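You operate a simulated robot arm through the tools that you are given. There is no shell and no other tool.

Carry out the task below with a simulated robot arm. There is one attempt and no reset: what you move stays moved.

TASK
Get the counter beside the washing machine ready for work. At the end: the washing machine power button is switched on; the silver strainer is on the counter beside the washing machine; the honey jar stands on top of the green apple; the brown bottle (marked "TONIC") is on the counter beside the washing machine; whatever was shut is shut again. Leave all else as you found it, and nothing knocked over. Set down upright: brown bottle.

Only the result counts: the job must be done as asked and must still hold three seconds after the hand-in. Knocking over, shifting, dropping, spilling or breaking anything else fails it.

THE ROBOT
A 7-joint arm with a two-finger parallel gripper, fixed in place. Base frame: the origin is on the floor under the middle of its stand, x ahead of it, y to its left, z up. Units: mm, degrees, N and s.
With the tool pointing down near the work surface it reaches from about 240 to 680 mm from the base axis. Its first joint turns from -66.0 to 66.0 degrees. Payload 2.4 kg.
Tool frame: the origin (TCP) lies between the finger pads and is the grasp point; the fingertips stand 30 mm ahead of it; z points along the fingers, y is the line along which they close. The gripper opens to 94 mm. The fingers are 28 mm wide and 10 mm thick; the gripper's body (50 by 96 mm) begins 55 mm behind the TCP.
Orientation is told as [roll, pitch, yaw] about the base's x, y, z axes, in that order, counted from this pose: with the fingers straight down and closing along the base's y, the tool's x points along the base's -x, its y along +y and its z along -z.

THE INTERFACE
- The arm moves only by the tool jog_arm. Its argument "moves" is a list of rows, each a list of 7 numbers: the shift along the tool's x, y, z in mm, then the turn, a rotation vector about the tool's x, y, z in degrees, then the closure, from 0 (fully open) to 1 (shut). In form: [[x, y, z, wx, wy, wz, fingers], ...]. A call has 1 to 20 rows; each row is the pose to reach, as a shift and turn from the pose commanded when the call began, along the tool's axes at that moment. Rows are played at 5 a second. More than 50 mm and 8.6 degrees between two rows, or a gripper value outside its range, and nothing of the call is played. A pose out of reach is approached as far as the arm can. The call stops where the force on the tool passes 40 N (or 10 N more than at its start, if that is more) or the arm is blocked; 0.2 s more then pass. Each finger travels about 153 mm/s and halts on what it meets, pressing with about 44 N; the grip force reading is that of the motor and also rises with nothing between the fingers. The clock runs only during rows and for 0.2 s after the last one: add rows that repeat a pose to give the fingers time. The reply holds the time, the measured pose of the TCP, the force on the tool along the base axes, the opening and the grip force, in the units named above and with some noise, with the torque about the TCP (base axes, N m) and any sound that the robot's microphone picked up.
- Cameras (640 x 400 px; columns grow to the right, rows downward): "scene" is fixed at [49.1, 483.1, 1454]; the picture's right is [-0.61, -0.79, 0.00], its down [-0.52, 0.41, -0.75] and it looks along [0.59, -0.46, -0.66] (base axes); focal length 270 px, centre (320, 200). "wrist" rides on the gripper at [76, 14, -102] in the tool frame; the picture's right is [-0.18, 0.98, 0.00], its down [-0.75, -0.14, -0.64] and it looks along [-0.63, -0.12, 0.77] (tool axes); focal length 243 px, centre (320, 200). There is no depth. A picture from a camera that has moved, and an enlarged one, comes with that camera's place and axes in the base frame and with its lens. The place of the scene camera against the robot may be out by one fixed shift of up to 25 mm in any direction.
- camera(camera): a new picture of that camera. It takes no simulated time.
- inspect(camera, box): a new picture of the part [left, top, right, bottom] of that camera's present view, enlarged. It takes no simulated time.
- sign_off(): hands the job in; it is judged then, once.

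Places have to be worked out from the pictures, the camera data and where the tool is seen. Open the gripper and draw the arm clear of the work before you hand the job in, unless the task says otherwise.

The tools are called after "Emit:" by a JSON object that holds its "method" and its "body". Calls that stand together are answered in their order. jog_arm: Moves the arm, as the interface text tells. Its arguments: {"type":"object","properties":{"moves":{"type":"array","items":{"type":"array","items":{"type":"number"}}}},"required":["moves"]} The other tools are called the same way: camera (camera) takes a picture; inspect (camera, box) takes an enlarged picture of a part of a camera's view; sign_off () hands the job in.

At the start:

```text
time_s: 0.0
position: [391.7, -45.1, 1201.4]
tcp_rot: [0.0, 0.0, 0.0]
contact_force: [0.0, 0.0, -0.1]
torque: [-0.02, 0.0, 0.04]
grip_width: 94.2
gripper_force: 0.0
```

scene: 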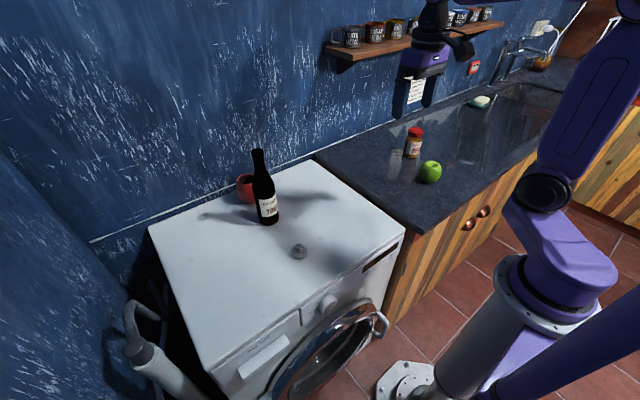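
wrist: 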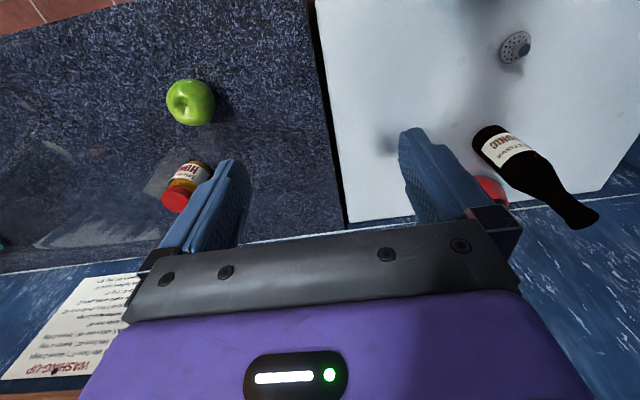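

I begin by looking closely at the scene: the washing machine, its button, the strainer, the jar and apple.

Emit:
{"method": "inspect", "body": {"camera": "scene", "box": [200, 130, 420, 270]}}

Emit:
{"method": "inspect", "body": {"camera": "scene", "box": [200, 230, 420, 400]}}

Emit:
{"method": "inspect", "body": {"camera": "scene", "box": [330, 80, 560, 250]}}

Emit:
{"method": "inspect", "body": {"camera": "wrist", "box": [320, 0, 640, 240]}}

Emit:
{"method": "inspect", "body": {"camera": "wrist", "box": [0, 0, 320, 240]}}

```text
2.86 times, centred on (310, 200) of scene
camera zoom: at [49.1, 483.1, 1454.0], right [-0.61, -0.79, 0.0], down [-0.52, 0.41, -0.75], along [0.59, -0.46, -0.66], focal length 773 px, centre (349, 200)
```

zoom: 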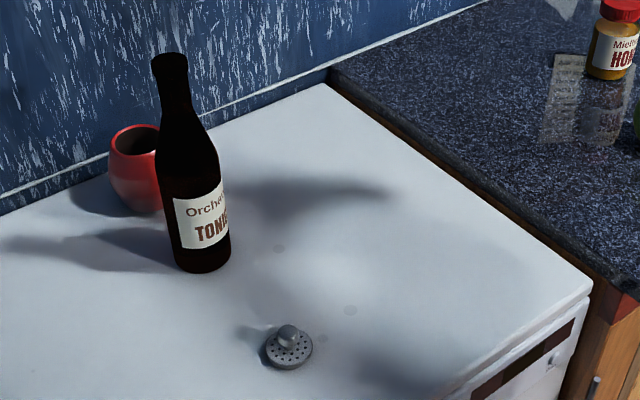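

```text
2.35 times, centred on (310, 315) of scene
camera zoom: at [49.1, 483.1, 1454.0], right [-0.61, -0.79, 0.0], down [-0.52, 0.41, -0.75], along [0.59, -0.46, -0.66], focal length 636 px, centre (344, -71)
```

zoom: 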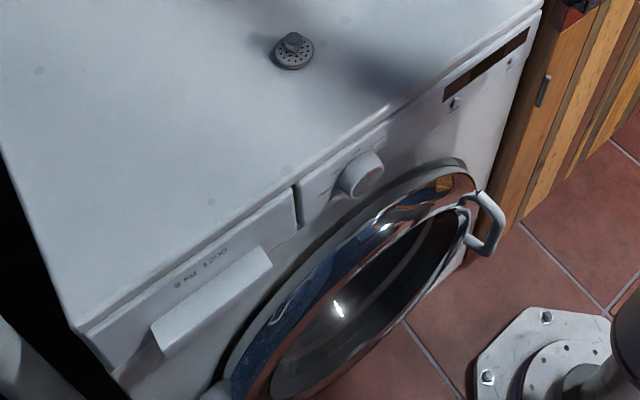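

```text
2.35 times, centred on (445, 165) of scene
camera zoom: at [49.1, 483.1, 1454.0], right [-0.61, -0.79, 0.0], down [-0.52, 0.41, -0.75], along [0.59, -0.46, -0.66], focal length 636 px, centre (26, 282)
```

zoom: 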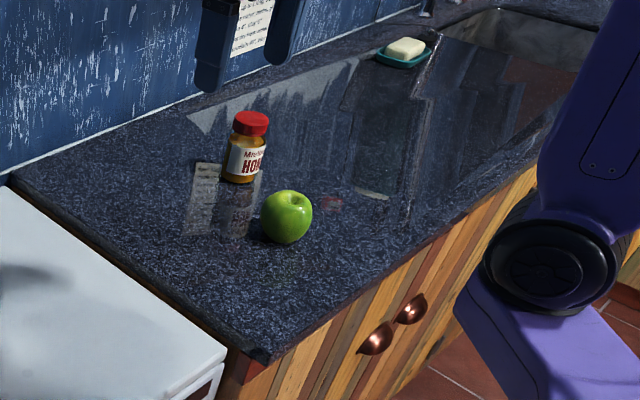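

```text
1.67 times, centred on (480, 120) of wrist
camera zoom: at [313.0, -29.4, 1306.6], right [0.18, 0.98, 0.0], down [0.75, -0.14, 0.64], along [0.63, -0.12, -0.77], focal length 404 px, centre (53, 333)
```

zoom: 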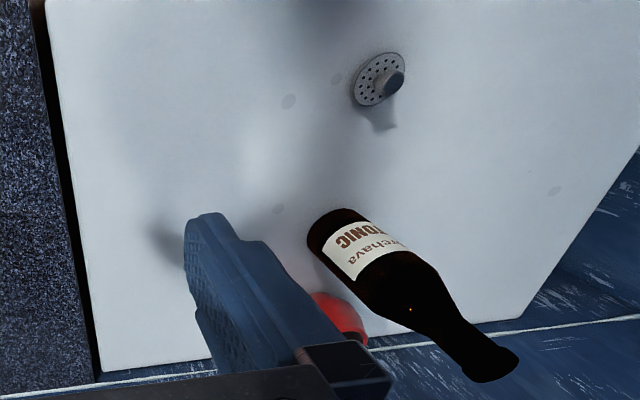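

```text
1.67 times, centred on (160, 120) of wrist
camera zoom: at [313.0, -29.4, 1306.6], right [0.18, 0.98, 0.0], down [0.75, -0.14, 0.64], along [0.63, -0.12, -0.77], focal length 404 px, centre (587, 333)
```

zoom: 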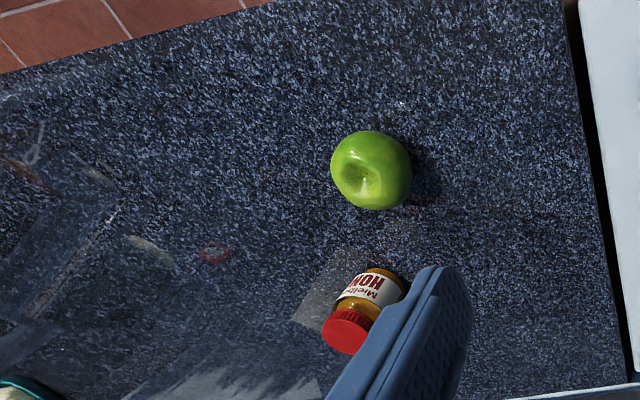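

Apple triangulates to about (394,-235,947) and the strainer to about (430,253,868). I check the remaining parts of the scene for look-alikes and the panel for the button.

Emit:
{"method": "inspect", "body": {"camera": "scene", "box": [300, 230, 420, 310]}}

Emit:
{"method": "inspect", "body": {"camera": "scene", "box": [440, 0, 640, 130]}}

Emit:
{"method": "inspect", "body": {"camera": "scene", "box": [320, 0, 520, 120]}}

Emit:
{"method": "inspect", "body": {"camera": "scene", "box": [100, 270, 240, 400]}}

```text
5.00 times, centred on (360, 270) of scene
camera zoom: at [49.1, 483.1, 1454.0], right [-0.61, -0.79, 0.0], down [-0.52, 0.41, -0.75], along [0.59, -0.46, -0.66], focal length 1352 px, centre (120, -150)
```

zoom: 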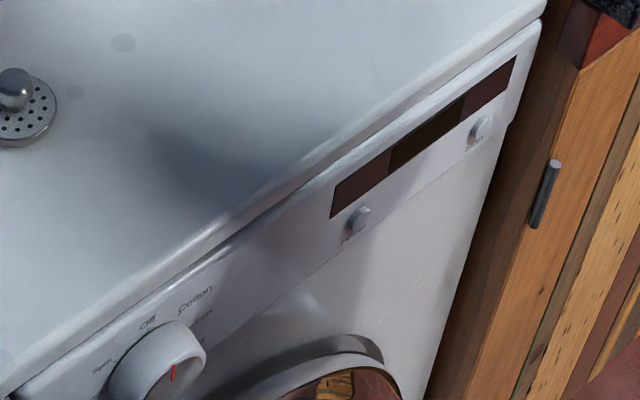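

```text
3.08 times, centred on (540, 65) of scene
camera zoom: at [49.1, 483.1, 1454.0], right [-0.61, -0.79, 0.0], down [-0.52, 0.41, -0.75], along [0.59, -0.46, -0.66], focal length 832 px, centre (-357, 615)
```

zoom: 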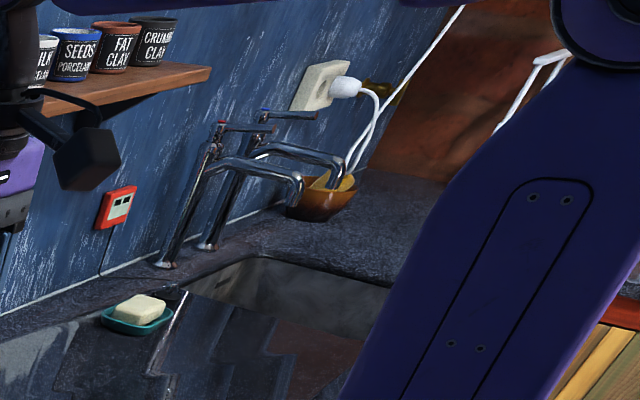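

```text
3.20 times, centred on (420, 60) of scene
camera zoom: at [49.1, 483.1, 1454.0], right [-0.61, -0.79, 0.0], down [-0.52, 0.41, -0.75], along [0.59, -0.46, -0.66], focal length 865 px, centre (0, 648)
```

zoom: 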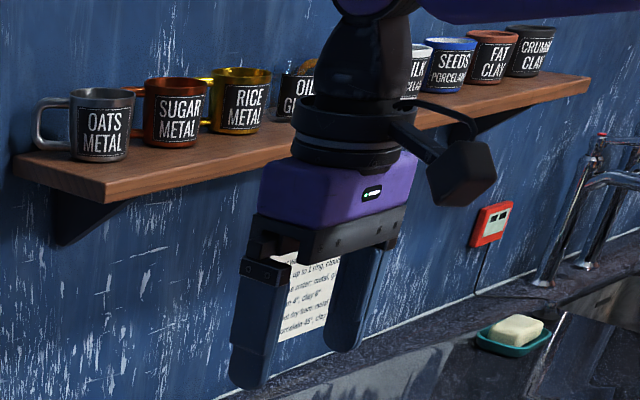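

```text
3.08 times, centred on (170, 335) of scene
camera zoom: at [49.1, 483.1, 1454.0], right [-0.61, -0.79, 0.0], down [-0.52, 0.41, -0.75], along [0.59, -0.46, -0.66], focal length 832 px, centre (782, -215)
```

zoom: 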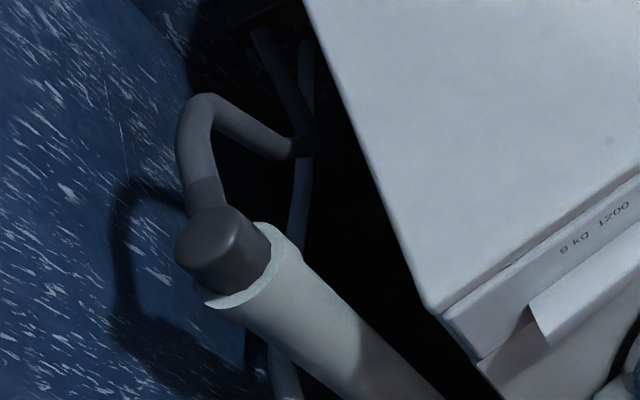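

The panel carries two small buttons with labels, one at roughly (305,120,809), one at (305,22,805). I move the arm back and lower so the wrist camera can read the labels.

Emit:
{"method": "jog_arm", "body": {"moves": [[20, 20, 34, 0, 0, 0, 0], [40, 40, 68, 0, 0, 0, 0], [60, 60, 100, 0, 0, 0, 0], [80, 80, 134, 0, 0, 0, 0], [100, 100, 168, 0, 0, 0, 0], [120, 115, 200, 0, 0, 0, 0]]}}

Emit:
{"method": "camera", "body": {"camera": "wrist"}}

Emit:
{"method": "camera", "body": {"camera": "scene"}}

```text
time_s: 1.4
position: [269.0, 69.5, 1000.7]
tcp_rot: [0.0, 0.0, -0.2]
contact_force: [-0.4, 0.1, -0.8]
torque: [-0.05, 0.0, 0.03]
grip_width: 93.8
gripper_force: 0.1
```

```text
taken
camera wrist: at [192.5, 85.6, 1105.8], right [0.19, 0.98, 0.0], down [0.75, -0.14, 0.64], along [0.63, -0.12, -0.77], focal length 243 px, centre (320, 200)
```

wrist: 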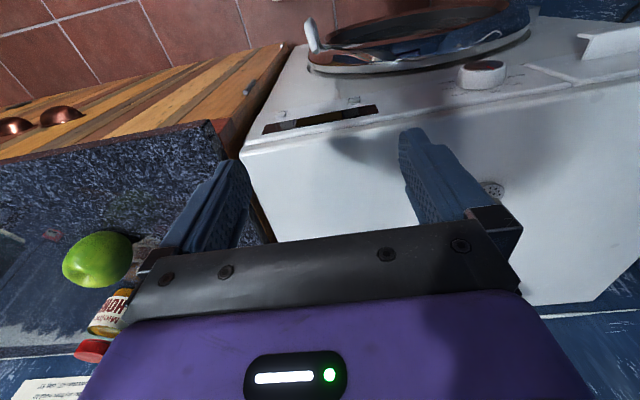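

```text
taken
```

scene: 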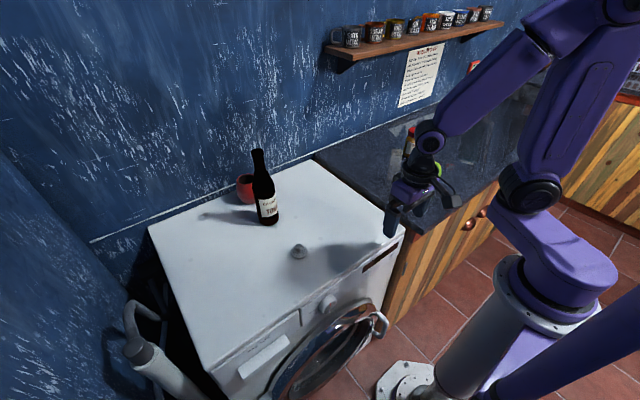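

I enlarge the panel in the wrist view to read the button labels.

Emit:
{"method": "inspect", "body": {"camera": "wrist", "box": [240, 60, 400, 160]}}

Emit:
{"method": "inspect", "body": {"camera": "scene", "box": [350, 240, 410, 280]}}

```text
4.00 times, centred on (320, 110) of wrist
camera zoom: at [192.5, 85.6, 1105.8], right [0.19, 0.98, 0.0], down [0.75, -0.14, 0.64], along [0.63, -0.12, -0.77], focal length 970 px, centre (320, 560)
```

zoom: 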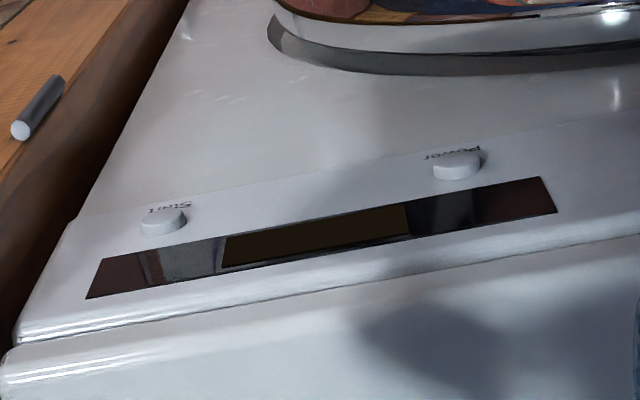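

```text
10.00 times, centred on (380, 260) of scene
camera zoom: at [49.1, 483.1, 1454.0], right [-0.61, -0.79, 0.0], down [-0.52, 0.41, -0.75], along [0.59, -0.46, -0.66], focal length 2704 px, centre (-280, -400)
```

zoom: 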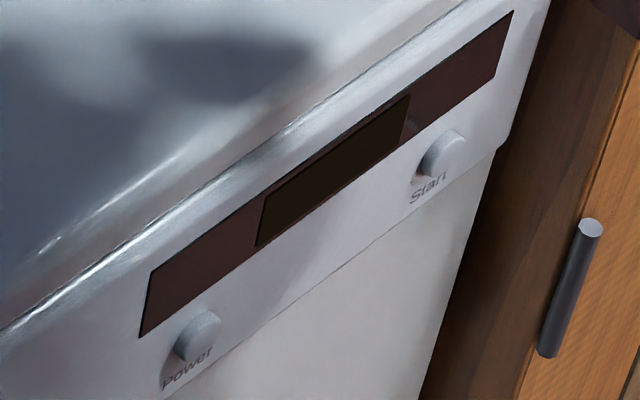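

The left button (y≈109) reads "Power", triangulated near (300,109,792). I close the fingers, tilt the tips 20° toward the machine and come down in front of the panel, staying clear of it.

Emit:
{"method": "jog_arm", "body": {"moves": [[6, 10, 40, 0, -5, 0, 0.5], [12, 20, 80, 0, -10, 0, 1], [18, 30, 120, 0, -15, 0, 1], [24, 39.5, 150, 0, -20, 0, 1], [24, 39.5, 150, 0, -20, 0, 1]]}}

Emit:
{"method": "camera", "body": {"camera": "wrist"}}

Emit:
{"method": "camera", "body": {"camera": "scene"}}

```text
time_s: 2.6
position: [246.8, 111.1, 855.1]
tcp_rot: [-0.3, -20.1, -0.1]
contact_force: [1.2, 0.1, 0.0]
torque: [-0.01, -0.02, -0.02]
grip_width: 0.1
gripper_force: 32.9
out of reach, approached as far as the arm can: row 4, 5
```

```text
taken
camera wrist: at [139.4, 127.6, 926.1], right [0.17, 0.98, 0.06], down [0.49, -0.14, 0.86], along [0.85, -0.12, -0.51], focal length 243 px, centre (320, 200)
```

wrist: 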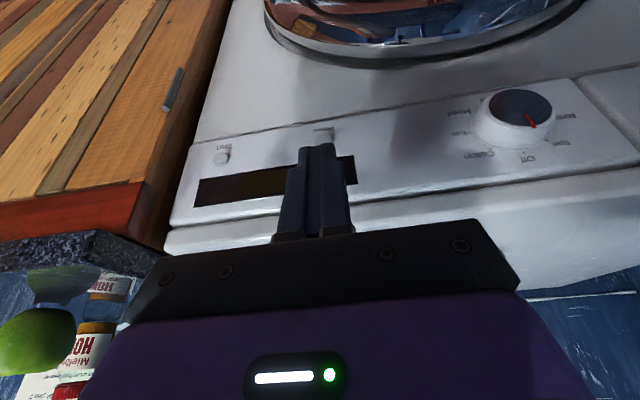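

```text
taken
```

scene: 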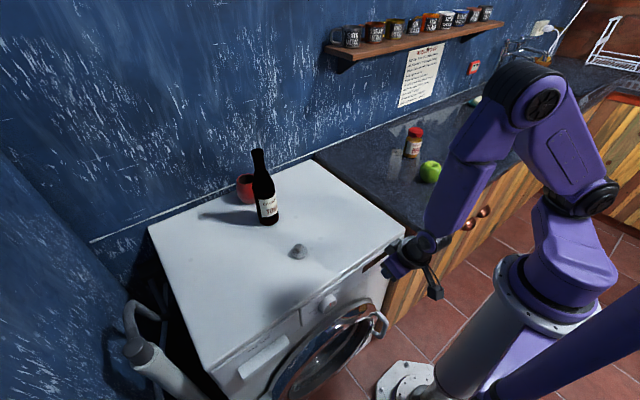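

The button sits just ahead of the closed fingertips. I enlarge to see alignment.

Emit:
{"method": "inspect", "body": {"camera": "wrist", "box": [190, 100, 390, 225]}}

```text
3.20 times, centred on (290, 162) of wrist
camera zoom: at [139.4, 127.6, 926.1], right [0.17, 0.98, 0.06], down [0.49, -0.14, 0.86], along [0.85, -0.12, -0.51], focal length 776 px, centre (416, 320)
```

zoom: 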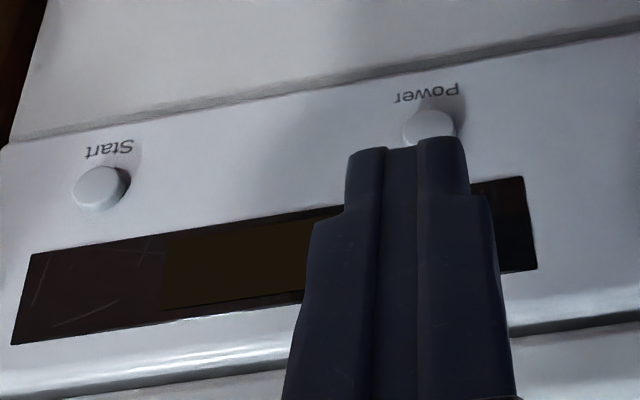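

From two wrist views the Power button works out near (311,112,759). I slide along the tool axis to bring the tip just in front of it.

Emit:
{"method": "jog_arm", "body": {"moves": [[0, 1, 20, 0, 0, 0, 1], [0, 1, 40, 0, 0, 0, 1], [0, 1, 58, 0, 0, 0, 1], [0, 1, 72, 0, 0, 0, 1]]}}

Emit:
{"method": "camera", "body": {"camera": "wrist"}}

Emit:
{"method": "inspect", "body": {"camera": "scene", "box": [350, 220, 450, 300]}}

```text
time_s: 3.6
position: [283.6, 132.6, 796.6]
tcp_rot: [-0.6, -19.8, 0.1]
contact_force: [0.1, -0.5, 0.7]
torque: [0.0, -0.04, -0.05]
grip_width: 0.0
gripper_force: 33.3
out of reach, approached as far as the arm can: row 1, 2, 3, 4
```

```text
taken
camera wrist: at [175.7, 148.3, 869.5], right [0.18, 0.98, 0.05], down [0.49, -0.13, 0.86], along [0.85, -0.12, -0.51], focal length 243 px, centre (320, 200)
```

wrist: 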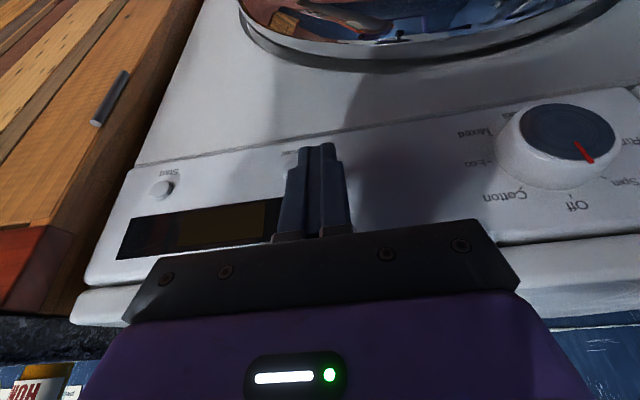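

```text
5.00 times, centred on (400, 260) of scene
camera zoom: at [49.1, 483.1, 1454.0], right [-0.61, -0.79, 0.0], down [-0.52, 0.41, -0.75], along [0.59, -0.46, -0.66], focal length 1352 px, centre (-80, -100)
```

zoom: 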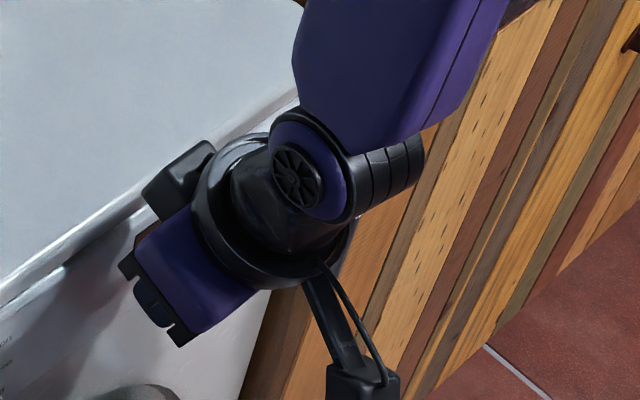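

The arm slid sideways along its inner reach limit (now y≈133). I back up and reduce the tilt to 10°, which needs less folding, and check where the commanded pose is counted from.

Emit:
{"method": "jog_arm", "body": {"moves": [[-10, -5, -28, 0, 0, 0, 1], [-20.5, -10, -56.4, 0, 5, 0, 1], [-20.5, -10, -56.4, 0, 10, 0, 1], [-20.5, -10, -56.4, 0, 10, 0, 1]]}}

```text
time_s: 4.6
position: [283.3, 121.8, 857.0]
tcp_rot: [0.0, -9.9, -0.1]
contact_force: [0.4, -0.1, 0.1]
torque: [-0.02, 0.02, -0.01]
grip_width: 0.0
gripper_force: 33.0
```

Commands count from the actual reached pose. Now I go down to about (278,112,784) with the smaller tilt, tip roughly 14 mm short of the button.

Emit:
{"method": "jog_arm", "body": {"moves": [[5, -5, 20, 0, 0, 0, 1], [10, -10, 40, 0, 0, 0, 1], [14, -10, 56, 0, 0, 0, 1], [17.6, -10, 71, 0, 0, 0, 1], [17.6, -10, 71, 0, 0, 0, 1]]}}

Emit:
{"method": "camera", "body": {"camera": "wrist"}}

```text
time_s: 5.8
position: [278.0, 111.9, 785.1]
tcp_rot: [-0.1, -10.0, -0.1]
contact_force: [-0.5, -0.5, 0.2]
torque: [0.01, -0.03, -0.01]
grip_width: 0.0
gripper_force: 32.8
```

```text
taken
camera wrist: at [183.9, 127.1, 873.9], right [0.18, 0.98, 0.03], down [0.63, -0.14, 0.76], along [0.75, -0.12, -0.65], focal length 243 px, centre (320, 200)
```

wrist: 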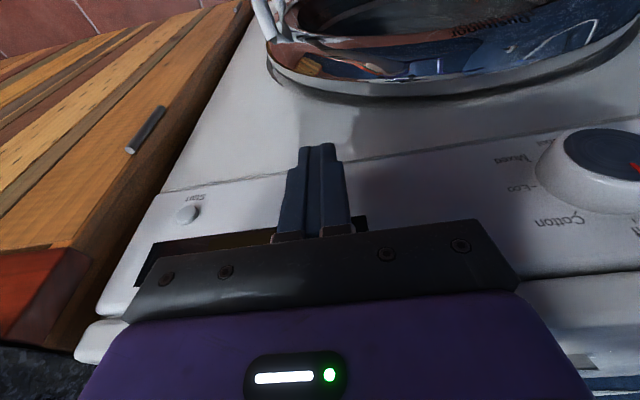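

The fingertip covers the button in view as expected. I lower 5 mm so the tip overlaps the cap and then advance gently in +x, watching force and sound.

Emit:
{"method": "jog_arm", "body": {"moves": [[0.9, 0, 4.9, 0, 0, 0, 1], [-3, 0, 5.6, 0, 0, 0, 1], [-5, 0, 6, 0, 0, 0, 1], [-7, 0, 6.3, 0, 0, 0, 1], [-9, 0, 6.6, 0, 0, 0, 1], [-10, 0, 6.8, 0, 0, 0, 1]]}}

Emit:
{"method": "inspect", "body": {"camera": "wrist", "box": [180, 100, 420, 250]}}

```text
time_s: 6.6
position: [279.1, 110.1, 778.0]
tcp_rot: [-0.1, -9.4, 0.5]
contact_force: [-6.8, 0.8, 0.9]
torque: [-0.06, -0.45, -0.08]
grip_width: 0.0
gripper_force: 33.2
stopped in row 4: the force on the tool passed its limit at 45 N (the readings are from after the stop); the commanded pose is now the measured one
```

```text
2.67 times, centred on (300, 175) of wrist
camera zoom: at [186.0, 126.6, 869.7], right [0.18, 0.98, 0.03], down [0.64, -0.13, 0.76], along [0.75, -0.12, -0.65], focal length 647 px, centre (373, 267)
```

zoom: 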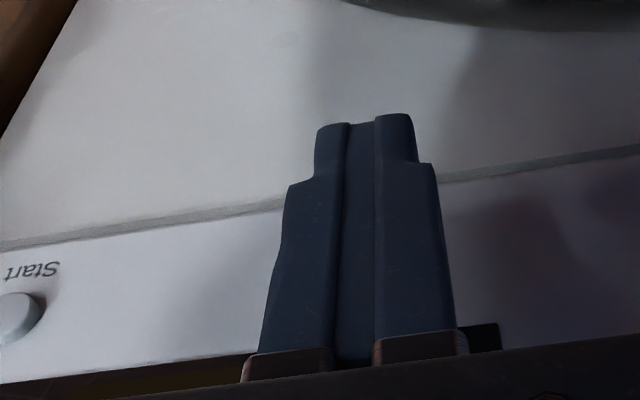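

The force stop came with torque placing the contact about 64 mm above the TCP, so the gripper body met the machine's top edge, not the button. I back away, level the tool, and will come in with a compound tilt instead so the body stays well behind the tip.

Emit:
{"method": "jog_arm", "body": {"moves": [[5, 0, -6, 0, 0, 0, 1], [4.6, 5, -31.3, 0, 0, 0, 1], [1.4, 12, -61.2, 0, 4.7, 0, 1], [-3.8, 20, -90.7, 0, 9.4, 0, 1], [-3.8, 20, -90.7, 0, 9.4, 0, 1]]}}

Emit:
{"method": "camera", "body": {"camera": "wrist"}}

Emit:
{"method": "inspect", "body": {"camera": "wrist", "box": [100, 100, 360, 260]}}

```text
time_s: 7.8
position: [269.2, 133.6, 869.1]
tcp_rot: [-0.2, -0.1, 0.3]
contact_force: [0.8, 0.4, 0.0]
torque: [0.0, 0.03, 0.0]
grip_width: 0.0
gripper_force: 33.2
```

```text
taken
camera wrist: at [191.4, 147.6, 973.0], right [0.18, 0.98, 0.0], down [0.75, -0.14, 0.64], along [0.63, -0.12, -0.77], focal length 243 px, centre (320, 200)
```

wrist: 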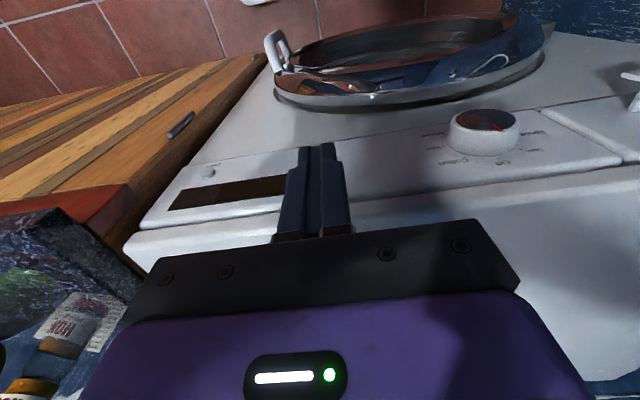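

```text
2.46 times, centred on (230, 180) of wrist
camera zoom: at [191.4, 147.6, 973.0], right [0.18, 0.98, 0.0], down [0.75, -0.14, 0.64], along [0.63, -0.12, -0.77], focal length 597 px, centre (542, 249)
```

zoom: 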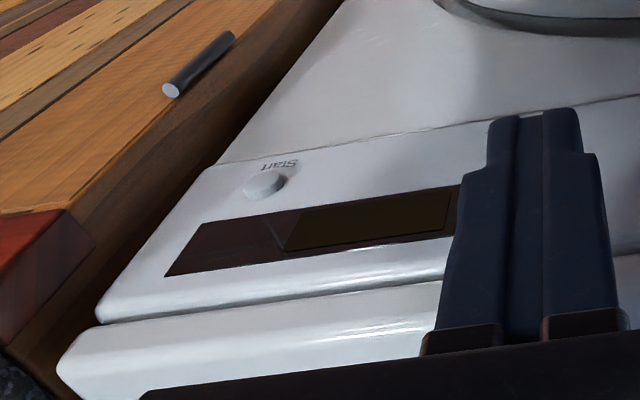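

Now the view shows the top plate overhanging the fascia, which explains the contact. I apply the compound tilt (tips forward and to the right, body back-left) above the plate level.

Emit:
{"method": "jog_arm", "body": {"moves": [[2, 0, -5, 5.9, -3.4, -1.1, 1], [4, 0, -10, 11.9, -6.8, -2.2, 1], [6, 0, -15, 17.8, -10.2, -3.3, 1], [8, 0, -15, 23.7, -13.5, -4.4, 1], [8, 0, -15, 29.7, -16.9, -5.5, 1], [8, 0, -15, 35.6, -20.3, -6.6, 1], [8, 0, -15, 35.6, -20.3, -6.6, 1]]}}

Emit:
{"method": "camera", "body": {"camera": "wrist"}}

Emit:
{"method": "camera", "body": {"camera": "scene"}}

```text
time_s: 9.4
position: [260.8, 131.8, 883.9]
tcp_rot: [-38.1, -17.0, 13.1]
contact_force: [-0.6, 0.6, 0.8]
torque: [-0.03, 0.01, -0.04]
grip_width: 0.0
gripper_force: 32.9
```

```text
taken
camera wrist: at [151.4, 184.2, 932.3], right [0.17, 0.83, -0.53], down [0.47, 0.4, 0.79], along [0.87, -0.38, -0.32], focal length 243 px, centre (320, 200)
```

wrist: 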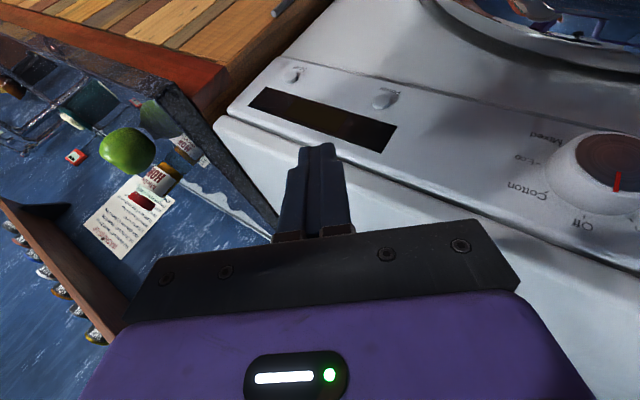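

```text
taken
```

scene: 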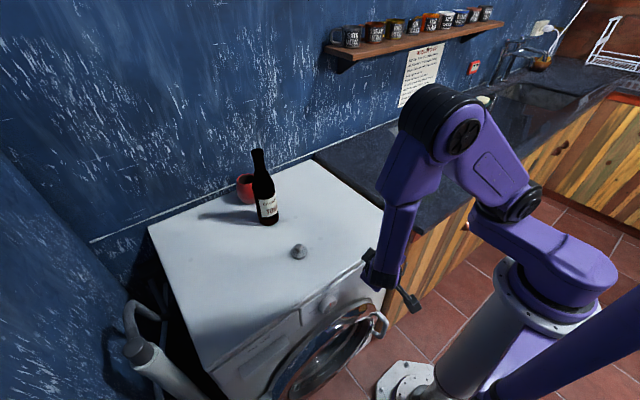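

Reached cleanly; both buttons are visible and Power again computes to about (311,111,755). I lower in front of the panel to about (262,126,777), keeping 8 mm clear of the overhanging plate.

Emit:
{"method": "jog_arm", "body": {"moves": [[7.8, 14.5, 21.1, 0, 0, 0, 1], [15.5, 29.1, 42.2, 0, 0, 0, 1], [23.3, 43.6, 63.3, 0, 0, 0, 1], [31.1, 58.2, 84.4, 0, 0, 0, 1], [31.1, 58.2, 84.4, 0, 0, 0, 1]]}}

Emit:
{"method": "camera", "body": {"camera": "wrist"}}

Emit:
{"method": "inspect", "body": {"camera": "scene", "box": [330, 220, 430, 300]}}

```text
time_s: 10.6
position: [262.2, 125.5, 777.9]
tcp_rot: [-38.0, -17.0, 13.1]
contact_force: [0.3, 1.1, 0.1]
torque: [-0.01, 0.01, -0.01]
grip_width: 0.0
gripper_force: 32.9
```

```text
taken
camera wrist: at [152.9, 178.0, 825.3], right [0.17, 0.83, -0.53], down [0.47, 0.4, 0.79], along [0.87, -0.38, -0.32], focal length 243 px, centre (320, 200)
```

wrist: 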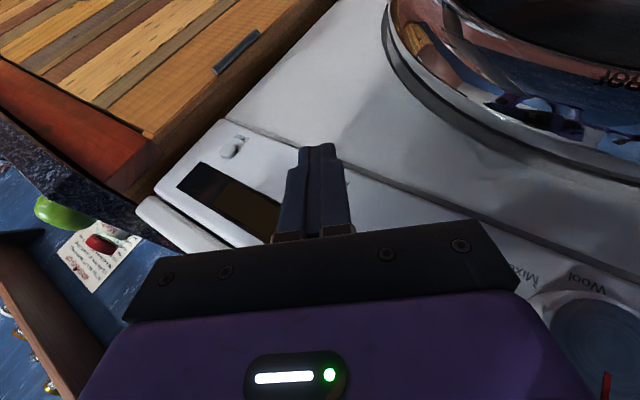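

```text
5.00 times, centred on (380, 260) of scene
camera zoom: at [49.1, 483.1, 1454.0], right [-0.61, -0.79, 0.0], down [-0.52, 0.41, -0.75], along [0.59, -0.46, -0.66], focal length 1352 px, centre (20, -100)
```

zoom: 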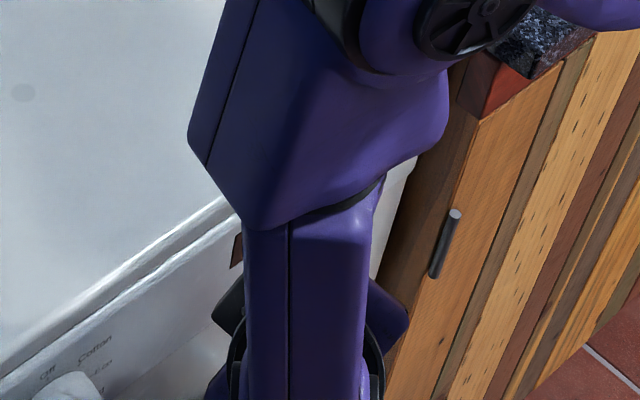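

Aligned: tip edge centre should be near (286,112,759). I advance in +x in small steps toward the Power button.

Emit:
{"method": "jog_arm", "body": {"moves": [[-7.5, 0, 2.9, 0, 0, 0, 1], [-13.1, 0, 5.0, 0, 0, 0, 1], [-16.8, 0, 6.4, 0, 0, 0, 1], [-18.7, 0, 7.2, 0, 0, 0, 1], [-20.5, 0, 7.9, 0, 0, 0, 1], [-22.4, 0, 8.6, 0, 0, 0, 1], [-24.3, 0, 9.3, 0, 0, 0, 1], [-26.2, 0, 10.0, 0, 0, 0, 1]]}}

Emit:
{"method": "camera", "body": {"camera": "wrist"}}

```text
time_s: 12.4
position: [288.4, 125.3, 777.9]
tcp_rot: [-38.1, -16.8, 13.0]
contact_force: [-21.3, 2.6, 6.7]
torque: [-0.01, 0.22, -0.27]
grip_width: 0.1
gripper_force: 33.1
heard: click
```

```text
taken
camera wrist: at [179.6, 178.0, 825.9], right [0.17, 0.83, -0.53], down [0.47, 0.4, 0.79], along [0.87, -0.38, -0.32], focal length 243 px, centre (320, 200)
```

wrist: 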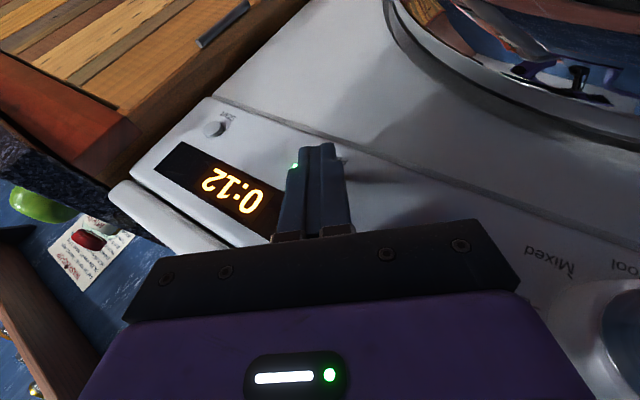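

Click heard and the display lit up. I withdraw straight back from the button and verify that the display stays on.

Emit:
{"method": "jog_arm", "body": {"moves": [[9, 0, -3.5, 0, 0, 0, 1], [18, 0, -7, 0, 0, 0, 1], [25.5, 0, -9.9, 0, 0, 0, 1], [25.5, 0, -9.9, 0, 0, 0, 1]]}}

Emit:
{"method": "camera", "body": {"camera": "wrist"}}

```text
time_s: 13.4
position: [262.9, 125.7, 777.6]
tcp_rot: [-38.1, -17.0, 13.1]
contact_force: [-0.1, -0.2, -0.2]
torque: [-0.01, 0.0, -0.01]
grip_width: 0.0
gripper_force: 33.0
```

```text
taken
camera wrist: at [153.1, 178.3, 825.7], right [0.17, 0.83, -0.53], down [0.47, 0.4, 0.79], along [0.87, -0.38, -0.32], focal length 243 px, centre (320, 200)
```

wrist: 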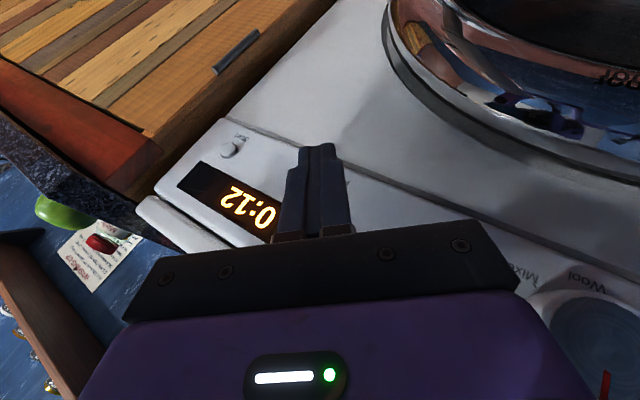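

The machine is on. I lift straight up away from the panel and rotate the tool back to vertical.

Emit:
{"method": "jog_arm", "body": {"moves": [[-11, -22, -28, 0, 0, 0, 1], [-22, -45, -57, 0, 0, 0, 1], [-33, -68, -87, 0, 0, 0, 1], [-44, -88, -113, -5.9, 3.4, 1.1, 1], [-50, -103, -132, -11.9, 6.8, 2.2, 1], [-56, -115, -147, -17.8, 10.2, 3.3, 1], [-56, -115, -147, -23.7, 13.5, 4.4, 1], [-56, -115, -147, -29.7, 16.9, 5.5, 1], [-56, -115, -147, -35.6, 20.3, 6.6, 0.5], [-56, -115, -147, -35.6, 20.3, 6.6, 0]]}}

Emit:
{"method": "camera", "body": {"camera": "wrist"}}

```text
time_s: 15.6
position: [262.6, 126.1, 972.7]
tcp_rot: [0.1, 0.0, 0.2]
contact_force: [0.3, 0.4, 0.3]
torque: [0.01, 0.0, 0.03]
grip_width: 94.2
gripper_force: 0.1
```

```text
taken
camera wrist: at [184.6, 141.0, 1076.8], right [0.18, 0.98, 0.0], down [0.75, -0.14, 0.64], along [0.63, -0.12, -0.77], focal length 243 px, centre (320, 200)
```

wrist: 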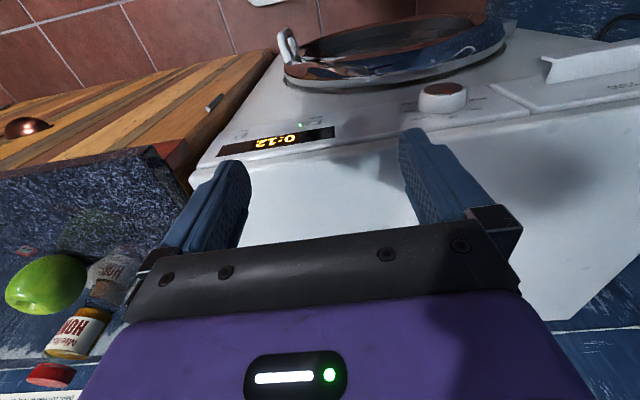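

Tool is level again and open. Now I move above the strainer (about (430,262)) to look at it and the bottle from the wrist.

Emit:
{"method": "jog_arm", "body": {"moves": [[-20, 10, -40, 0, 0, 0, 0], [-52, 35, -60, 0, 0, 0, 0], [-85, 60, -77, 0, 0, 0, 0], [-118, 90, -77, 0, 0, 0, 0], [-150, 120, -77, 0, 0, 0, 0], [-162, 129, -77, 0, 0, 0, 0], [-162, 129, -77, 0, 0, 0, 0]]}}

Emit:
{"method": "camera", "body": {"camera": "wrist"}}

```text
time_s: 17.2
position: [424.1, 256.4, 1051.8]
tcp_rot: [0.0, 0.0, 0.3]
contact_force: [-1.0, 0.1, -0.6]
torque: [-0.03, 0.01, 0.05]
grip_width: 93.7
gripper_force: 0.0
```

```text
taken
camera wrist: at [345.1, 271.2, 1154.1], right [0.18, 0.98, 0.0], down [0.75, -0.14, 0.64], along [0.63, -0.12, -0.77], focal length 243 px, centre (320, 200)
```

wrist: 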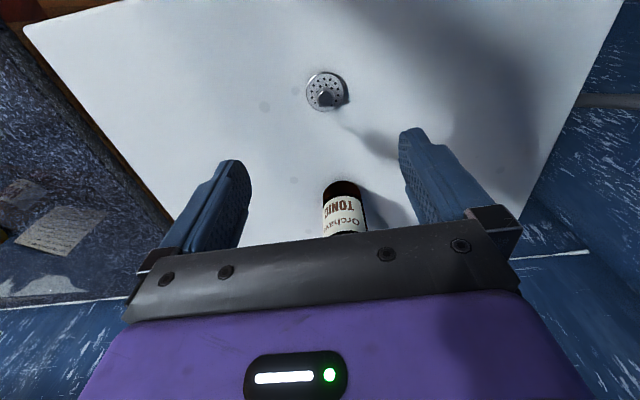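

I zoom on the strainer and bottle base.

Emit:
{"method": "inspect", "body": {"camera": "wrist", "box": [260, 50, 420, 150]}}

Emit:
{"method": "inspect", "body": {"camera": "wrist", "box": [260, 150, 420, 250]}}

```text
4.00 times, centred on (340, 100) of wrist
camera zoom: at [345.1, 271.2, 1154.1], right [0.18, 0.98, 0.0], down [0.75, -0.14, 0.64], along [0.63, -0.12, -0.77], focal length 970 px, centre (240, 600)
```

zoom: 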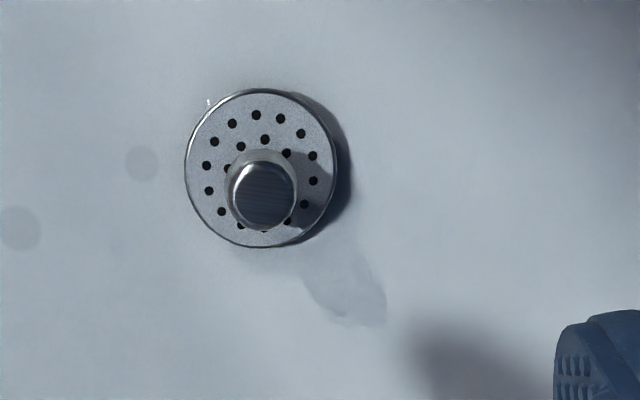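

```text
4.00 times, centred on (340, 200) of wrist
camera zoom: at [345.1, 271.2, 1154.1], right [0.18, 0.98, 0.0], down [0.75, -0.14, 0.64], along [0.63, -0.12, -0.77], focal length 970 px, centre (240, 200)
```

zoom: 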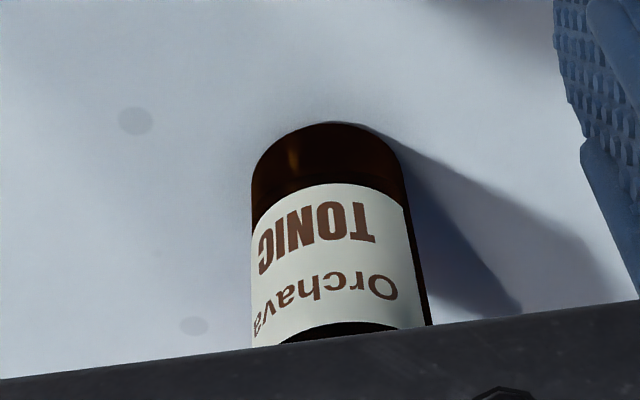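

Two wrist views place the strainer at about (430,262) on a machine top near z≈857, with a knob about 18 mm wide and 24 mm tall. I go down to z≈930 above it and look again.

Emit:
{"method": "jog_arm", "body": {"moves": [[-2, 2, 40, 0, 0, 0, 0], [-4, 4, 80, 0, 0, 0, 0], [-5.5, 5.5, 120, 0, 0, 0, 0], [-5.5, 5.5, 120, 0, 0, 0, 0]]}}

Emit:
{"method": "camera", "body": {"camera": "wrist"}}

Emit:
{"method": "inspect", "body": {"camera": "wrist", "box": [220, 80, 420, 205]}}

```text
time_s: 18.2
position: [428.2, 260.2, 930.1]
tcp_rot: [-0.1, -0.1, 0.3]
contact_force: [1.0, -0.1, 0.0]
torque: [0.01, 0.0, -0.02]
grip_width: 94.1
gripper_force: 0.0
```

```text
taken
camera wrist: at [350.4, 276.1, 1035.3], right [0.18, 0.98, 0.0], down [0.75, -0.14, 0.64], along [0.63, -0.12, -0.77], focal length 243 px, centre (320, 200)
```

wrist: 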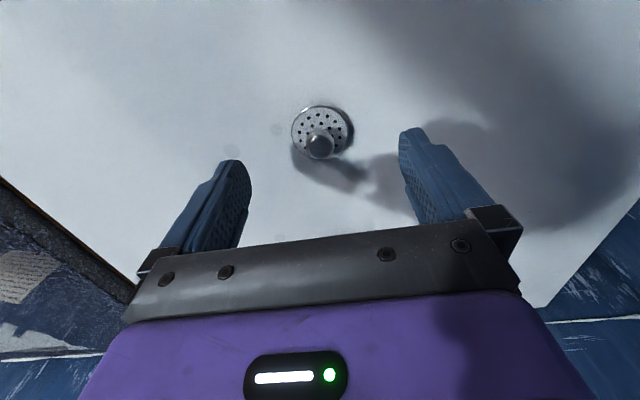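

```text
3.20 times, centred on (320, 142) of wrist
camera zoom: at [350.4, 276.1, 1035.3], right [0.18, 0.98, 0.0], down [0.75, -0.14, 0.64], along [0.63, -0.12, -0.77], focal length 776 px, centre (320, 384)
```

zoom: 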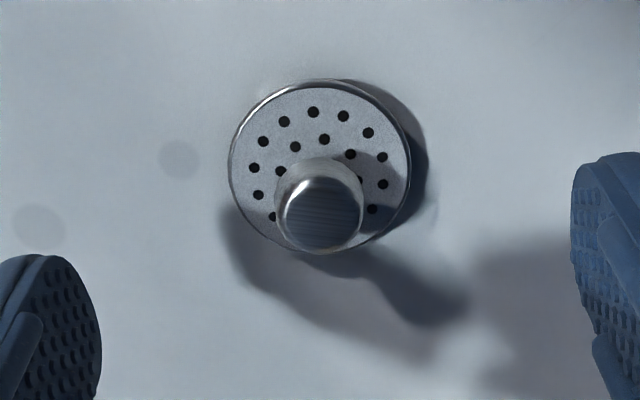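

The strainer is centred under the TCP within ~1 mm; knob top is ~46 mm and disc ~70 mm below the TCP. I go down 36 mm and close on the knob.

Emit:
{"method": "jog_arm", "body": {"moves": [[0, 0, 15, 0, 0, 0, 0], [0, 0, 28, 0, 0, 0, 0], [0, 0, 36, 0, 0, 0, 0], [0, 0, 36, 0, 0, 0, 0.5], [0, 0, 36, 0, 0, 0, 0.75], [0, 0, 36, 0, 0, 0, 1], [0, 0, 36, 0, 0, 0, 1]]}}

Emit:
{"method": "camera", "body": {"camera": "wrist"}}

```text
time_s: 19.8
position: [430.1, 260.3, 894.1]
tcp_rot: [-0.1, -0.1, 0.4]
contact_force: [0.4, 0.5, 0.0]
torque: [0.02, -0.02, 0.03]
grip_width: 18.1
gripper_force: 44.2
```

```text
taken
camera wrist: at [350.8, 275.8, 998.1], right [0.18, 0.98, 0.0], down [0.75, -0.14, 0.64], along [0.63, -0.12, -0.77], focal length 243 px, centre (320, 200)
```

wrist: 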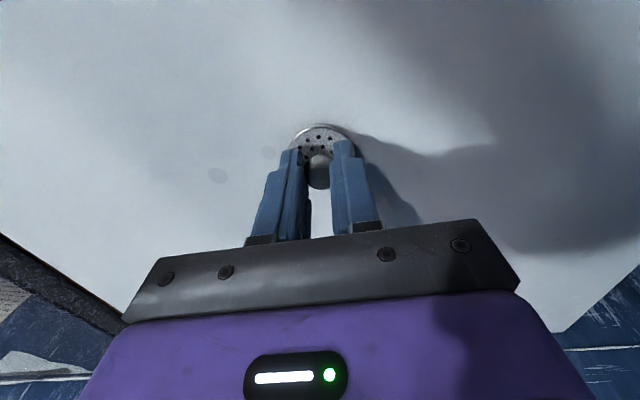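

Knob held (18.1 mm). I lift and carry the strainer over toward the counter, at y≈-110, staying high.

Emit:
{"method": "jog_arm", "body": {"moves": [[0, 0, -30, 0, 0, 0, 1], [0, 0, -70, 0, 0, 0, 1], [0, -20, -105, 0, 0, 0, 1], [0, -65, -120, 0, 0, 0, 1], [0, -110, -120, 0, 0, 0, 1], [0, -155, -120, 0, 0, 0, 1], [0, -200, -120, 0, 0, 0, 1], [0, -245, -120, 0, 0, 0, 1], [0, -290, -120, 0, 0, 0, 1], [0, -335, -120, 0, 0, 0, 1], [0, -370, -120, 0, 0, 0, 1], [0, -370, -120, 0, 0, 0, 1]]}}

Emit:
{"method": "camera", "body": {"camera": "wrist"}}

Emit:
{"method": "camera", "body": {"camera": "scene"}}

```text
time_s: 22.4
position: [430.8, -108.5, 1014.8]
tcp_rot: [-0.2, -0.1, 0.4]
contact_force: [-0.5, 0.1, -0.7]
torque: [0.0, 0.02, 0.03]
grip_width: 18.1
gripper_force: 44.4
```

```text
taken
camera wrist: at [353.2, -93.5, 1118.7], right [0.18, 0.98, 0.0], down [0.75, -0.14, 0.64], along [0.63, -0.12, -0.76], focal length 243 px, centre (320, 200)
```

wrist: 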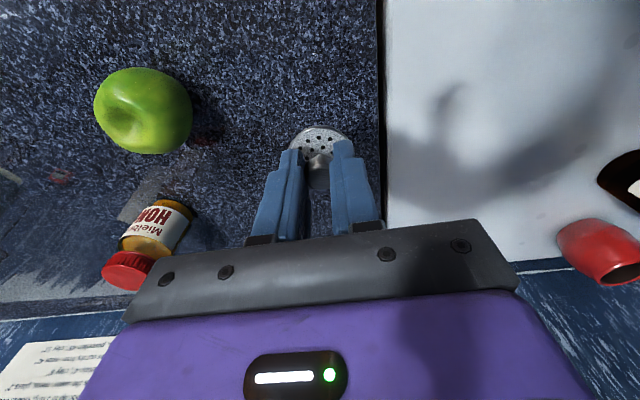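

```text
taken
```

scene: 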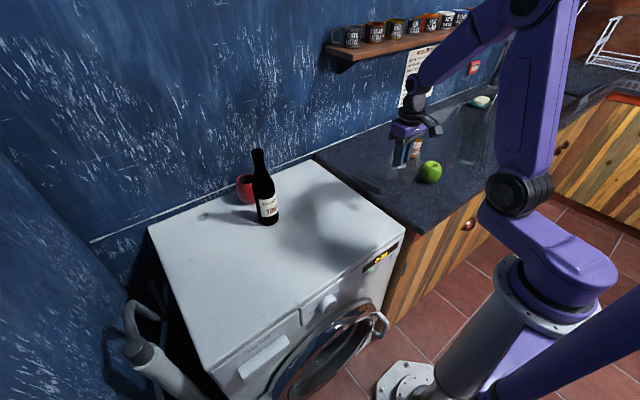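

The counter edge is at y≈-46 and the apple at about (400,-255,910). I lower the strainer here to about z=925 first.

Emit:
{"method": "jog_arm", "body": {"moves": [[0, 0, 40, 0, 0, 0, 1], [0, 0, 75, 0, 0, 0, 1], [0, 0, 89, 0, 0, 0, 1], [0, 0, 89, 0, 0, 0, 1]]}}

Emit:
{"method": "camera", "body": {"camera": "wrist"}}

Emit:
{"method": "inspect", "body": {"camera": "scene", "box": [350, 120, 450, 200]}}

```text
time_s: 23.4
position: [432.2, -107.5, 925.3]
tcp_rot: [-0.1, -0.2, 0.3]
contact_force: [0.0, 0.6, 0.7]
torque: [0.01, 0.01, -0.02]
grip_width: 18.3
gripper_force: 44.6
```

```text
taken
camera wrist: at [353.8, -92.8, 1029.4], right [0.18, 0.98, 0.0], down [0.75, -0.14, 0.64], along [0.63, -0.12, -0.76], focal length 243 px, centre (320, 200)
```

wrist: 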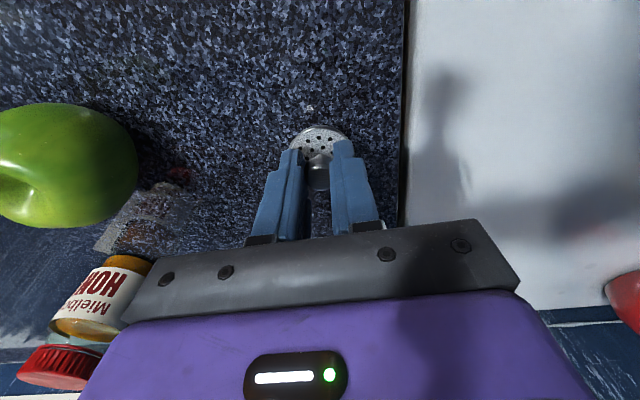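

```text
5.00 times, centred on (400, 160) of scene
camera zoom: at [49.1, 483.1, 1454.0], right [-0.61, -0.79, 0.0], down [-0.52, 0.41, -0.75], along [0.59, -0.46, -0.66], focal length 1352 px, centre (-80, 400)
```

zoom: 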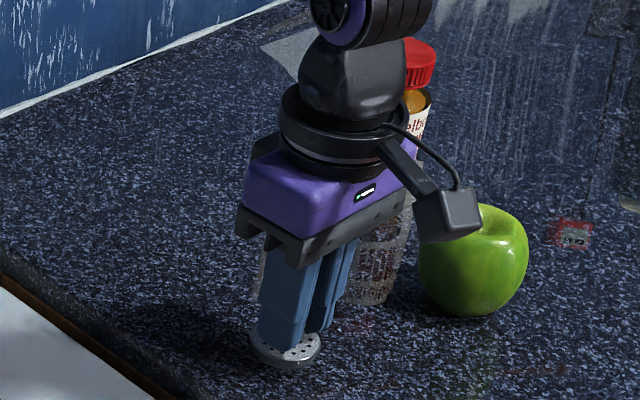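

The disc still hovers above the granite. I lower in 2 mm steps and stop when contact shows.

Emit:
{"method": "jog_arm", "body": {"moves": [[0, 0, 3, 0, 0, 0, 1], [0, 0, 5, 0, 0, 0, 1], [0, 0, 7, 0, 0, 0, 1], [0, 0, 9, 0, 0, 0, 1], [0, 0, 11, 0, 0, 0, 1], [0, 0, 11, 0, 0, 0, 1]]}}

Emit:
{"method": "inspect", "body": {"camera": "scene", "box": [370, 170, 430, 210]}}

```text
time_s: 24.8
position: [432.2, -108.0, 915.4]
tcp_rot: [-0.1, -0.1, 0.4]
contact_force: [0.4, -0.3, -1.5]
torque: [0.0, -0.02, 0.0]
grip_width: 18.3
gripper_force: 44.0
```

```text
10.00 times, centred on (400, 190) of scene
camera zoom: at [49.1, 483.1, 1454.0], right [-0.61, -0.79, 0.0], down [-0.52, 0.41, -0.75], along [0.59, -0.46, -0.66], focal length 2704 px, centre (-480, 300)
```

zoom: 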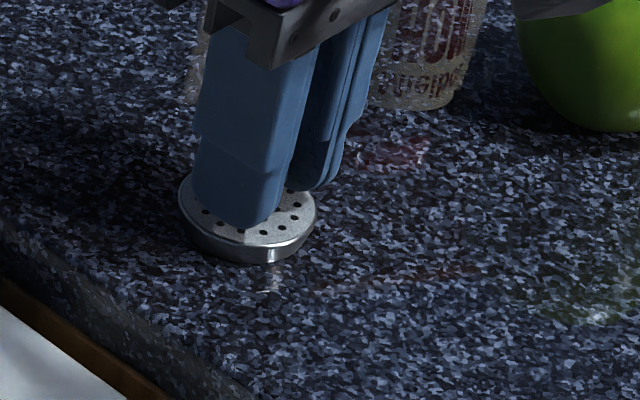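

A small reflection gap is still visible and force is ~0. I continue down in smaller steps.

Emit:
{"method": "jog_arm", "body": {"moves": [[0, 0, 1.5, 0, 0, 0, 1], [0, 0, 3, 0, 0, 0, 1], [0, 0, 4.5, 0, 0, 0, 1], [0, 0, 6, 0, 0, 0, 1], [0, 0, 6, 0, 0, 0, 1]]}}

Emit:
{"method": "inspect", "body": {"camera": "scene", "box": [370, 170, 430, 210]}}

```text
time_s: 26.0
position: [431.9, -108.9, 909.1]
tcp_rot: [-0.2, -0.3, 0.3]
contact_force: [-0.4, 1.4, 29.4]
torque: [0.01, -0.16, 0.0]
grip_width: 17.9
gripper_force: 44.0
```

```text
10.00 times, centred on (400, 190) of scene
camera zoom: at [48.7, 483.2, 1454.0], right [-0.61, -0.79, 0.0], down [-0.52, 0.41, -0.75], along [0.59, -0.46, -0.66], focal length 2704 px, centre (-480, 300)
```

zoom: 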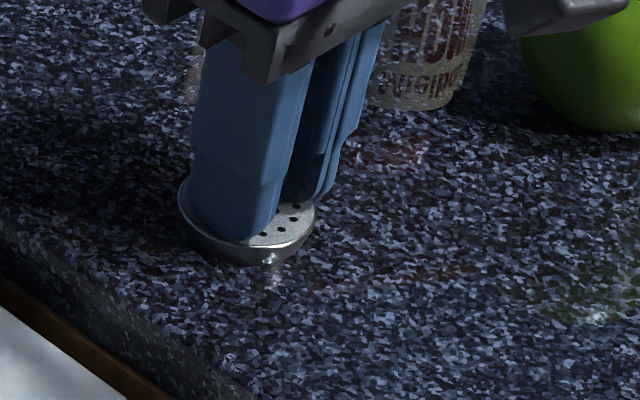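

Contact at 29 N: the strainer is on the counter (counter z ≈ 874). I ease up 2.5 mm, open the fingers and lift off.

Emit:
{"method": "jog_arm", "body": {"moves": [[0, 0, -2.5, 0, 0, 0, 1], [0, 0, -2.5, 0, 0, 0, 0.7], [0, 0, -2.5, 0, 0, 0, 0.5], [0, 0, -3, 0, 0, 0, 0.3], [0, 0, -3, 0, 0, 0, 0.2], [0, 0, -30, 0, 0, 0, 0.2], [0, 0, -75, 0, 0, 0, 0.2], [0, 0, -120, 0, 0, 0, 0]]}}

Emit:
{"method": "camera", "body": {"camera": "wrist"}}

Emit:
{"method": "inspect", "body": {"camera": "scene", "box": [350, 120, 450, 200]}}

```text
time_s: 27.8
position: [429.3, -108.7, 1028.2]
tcp_rot: [-0.1, -0.1, 0.3]
contact_force: [0.3, 0.4, -0.4]
torque: [0.02, -0.02, 0.02]
grip_width: 94.4
gripper_force: 0.2
```

```text
taken
camera wrist: at [352.7, -93.5, 1132.4], right [0.18, 0.98, 0.0], down [0.75, -0.14, 0.64], along [0.63, -0.12, -0.77], focal length 243 px, centre (320, 200)
```

wrist: 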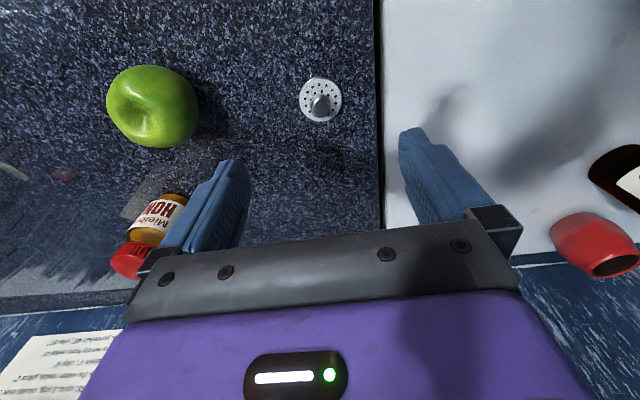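

```text
5.00 times, centred on (400, 160) of scene
camera zoom: at [49.1, 483.1, 1454.0], right [-0.61, -0.79, 0.0], down [-0.52, 0.41, -0.75], along [0.59, -0.46, -0.66], focal length 1352 px, centre (-80, 400)
```

zoom: 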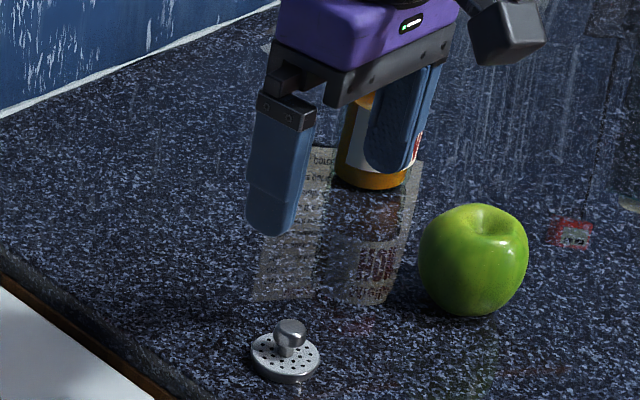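

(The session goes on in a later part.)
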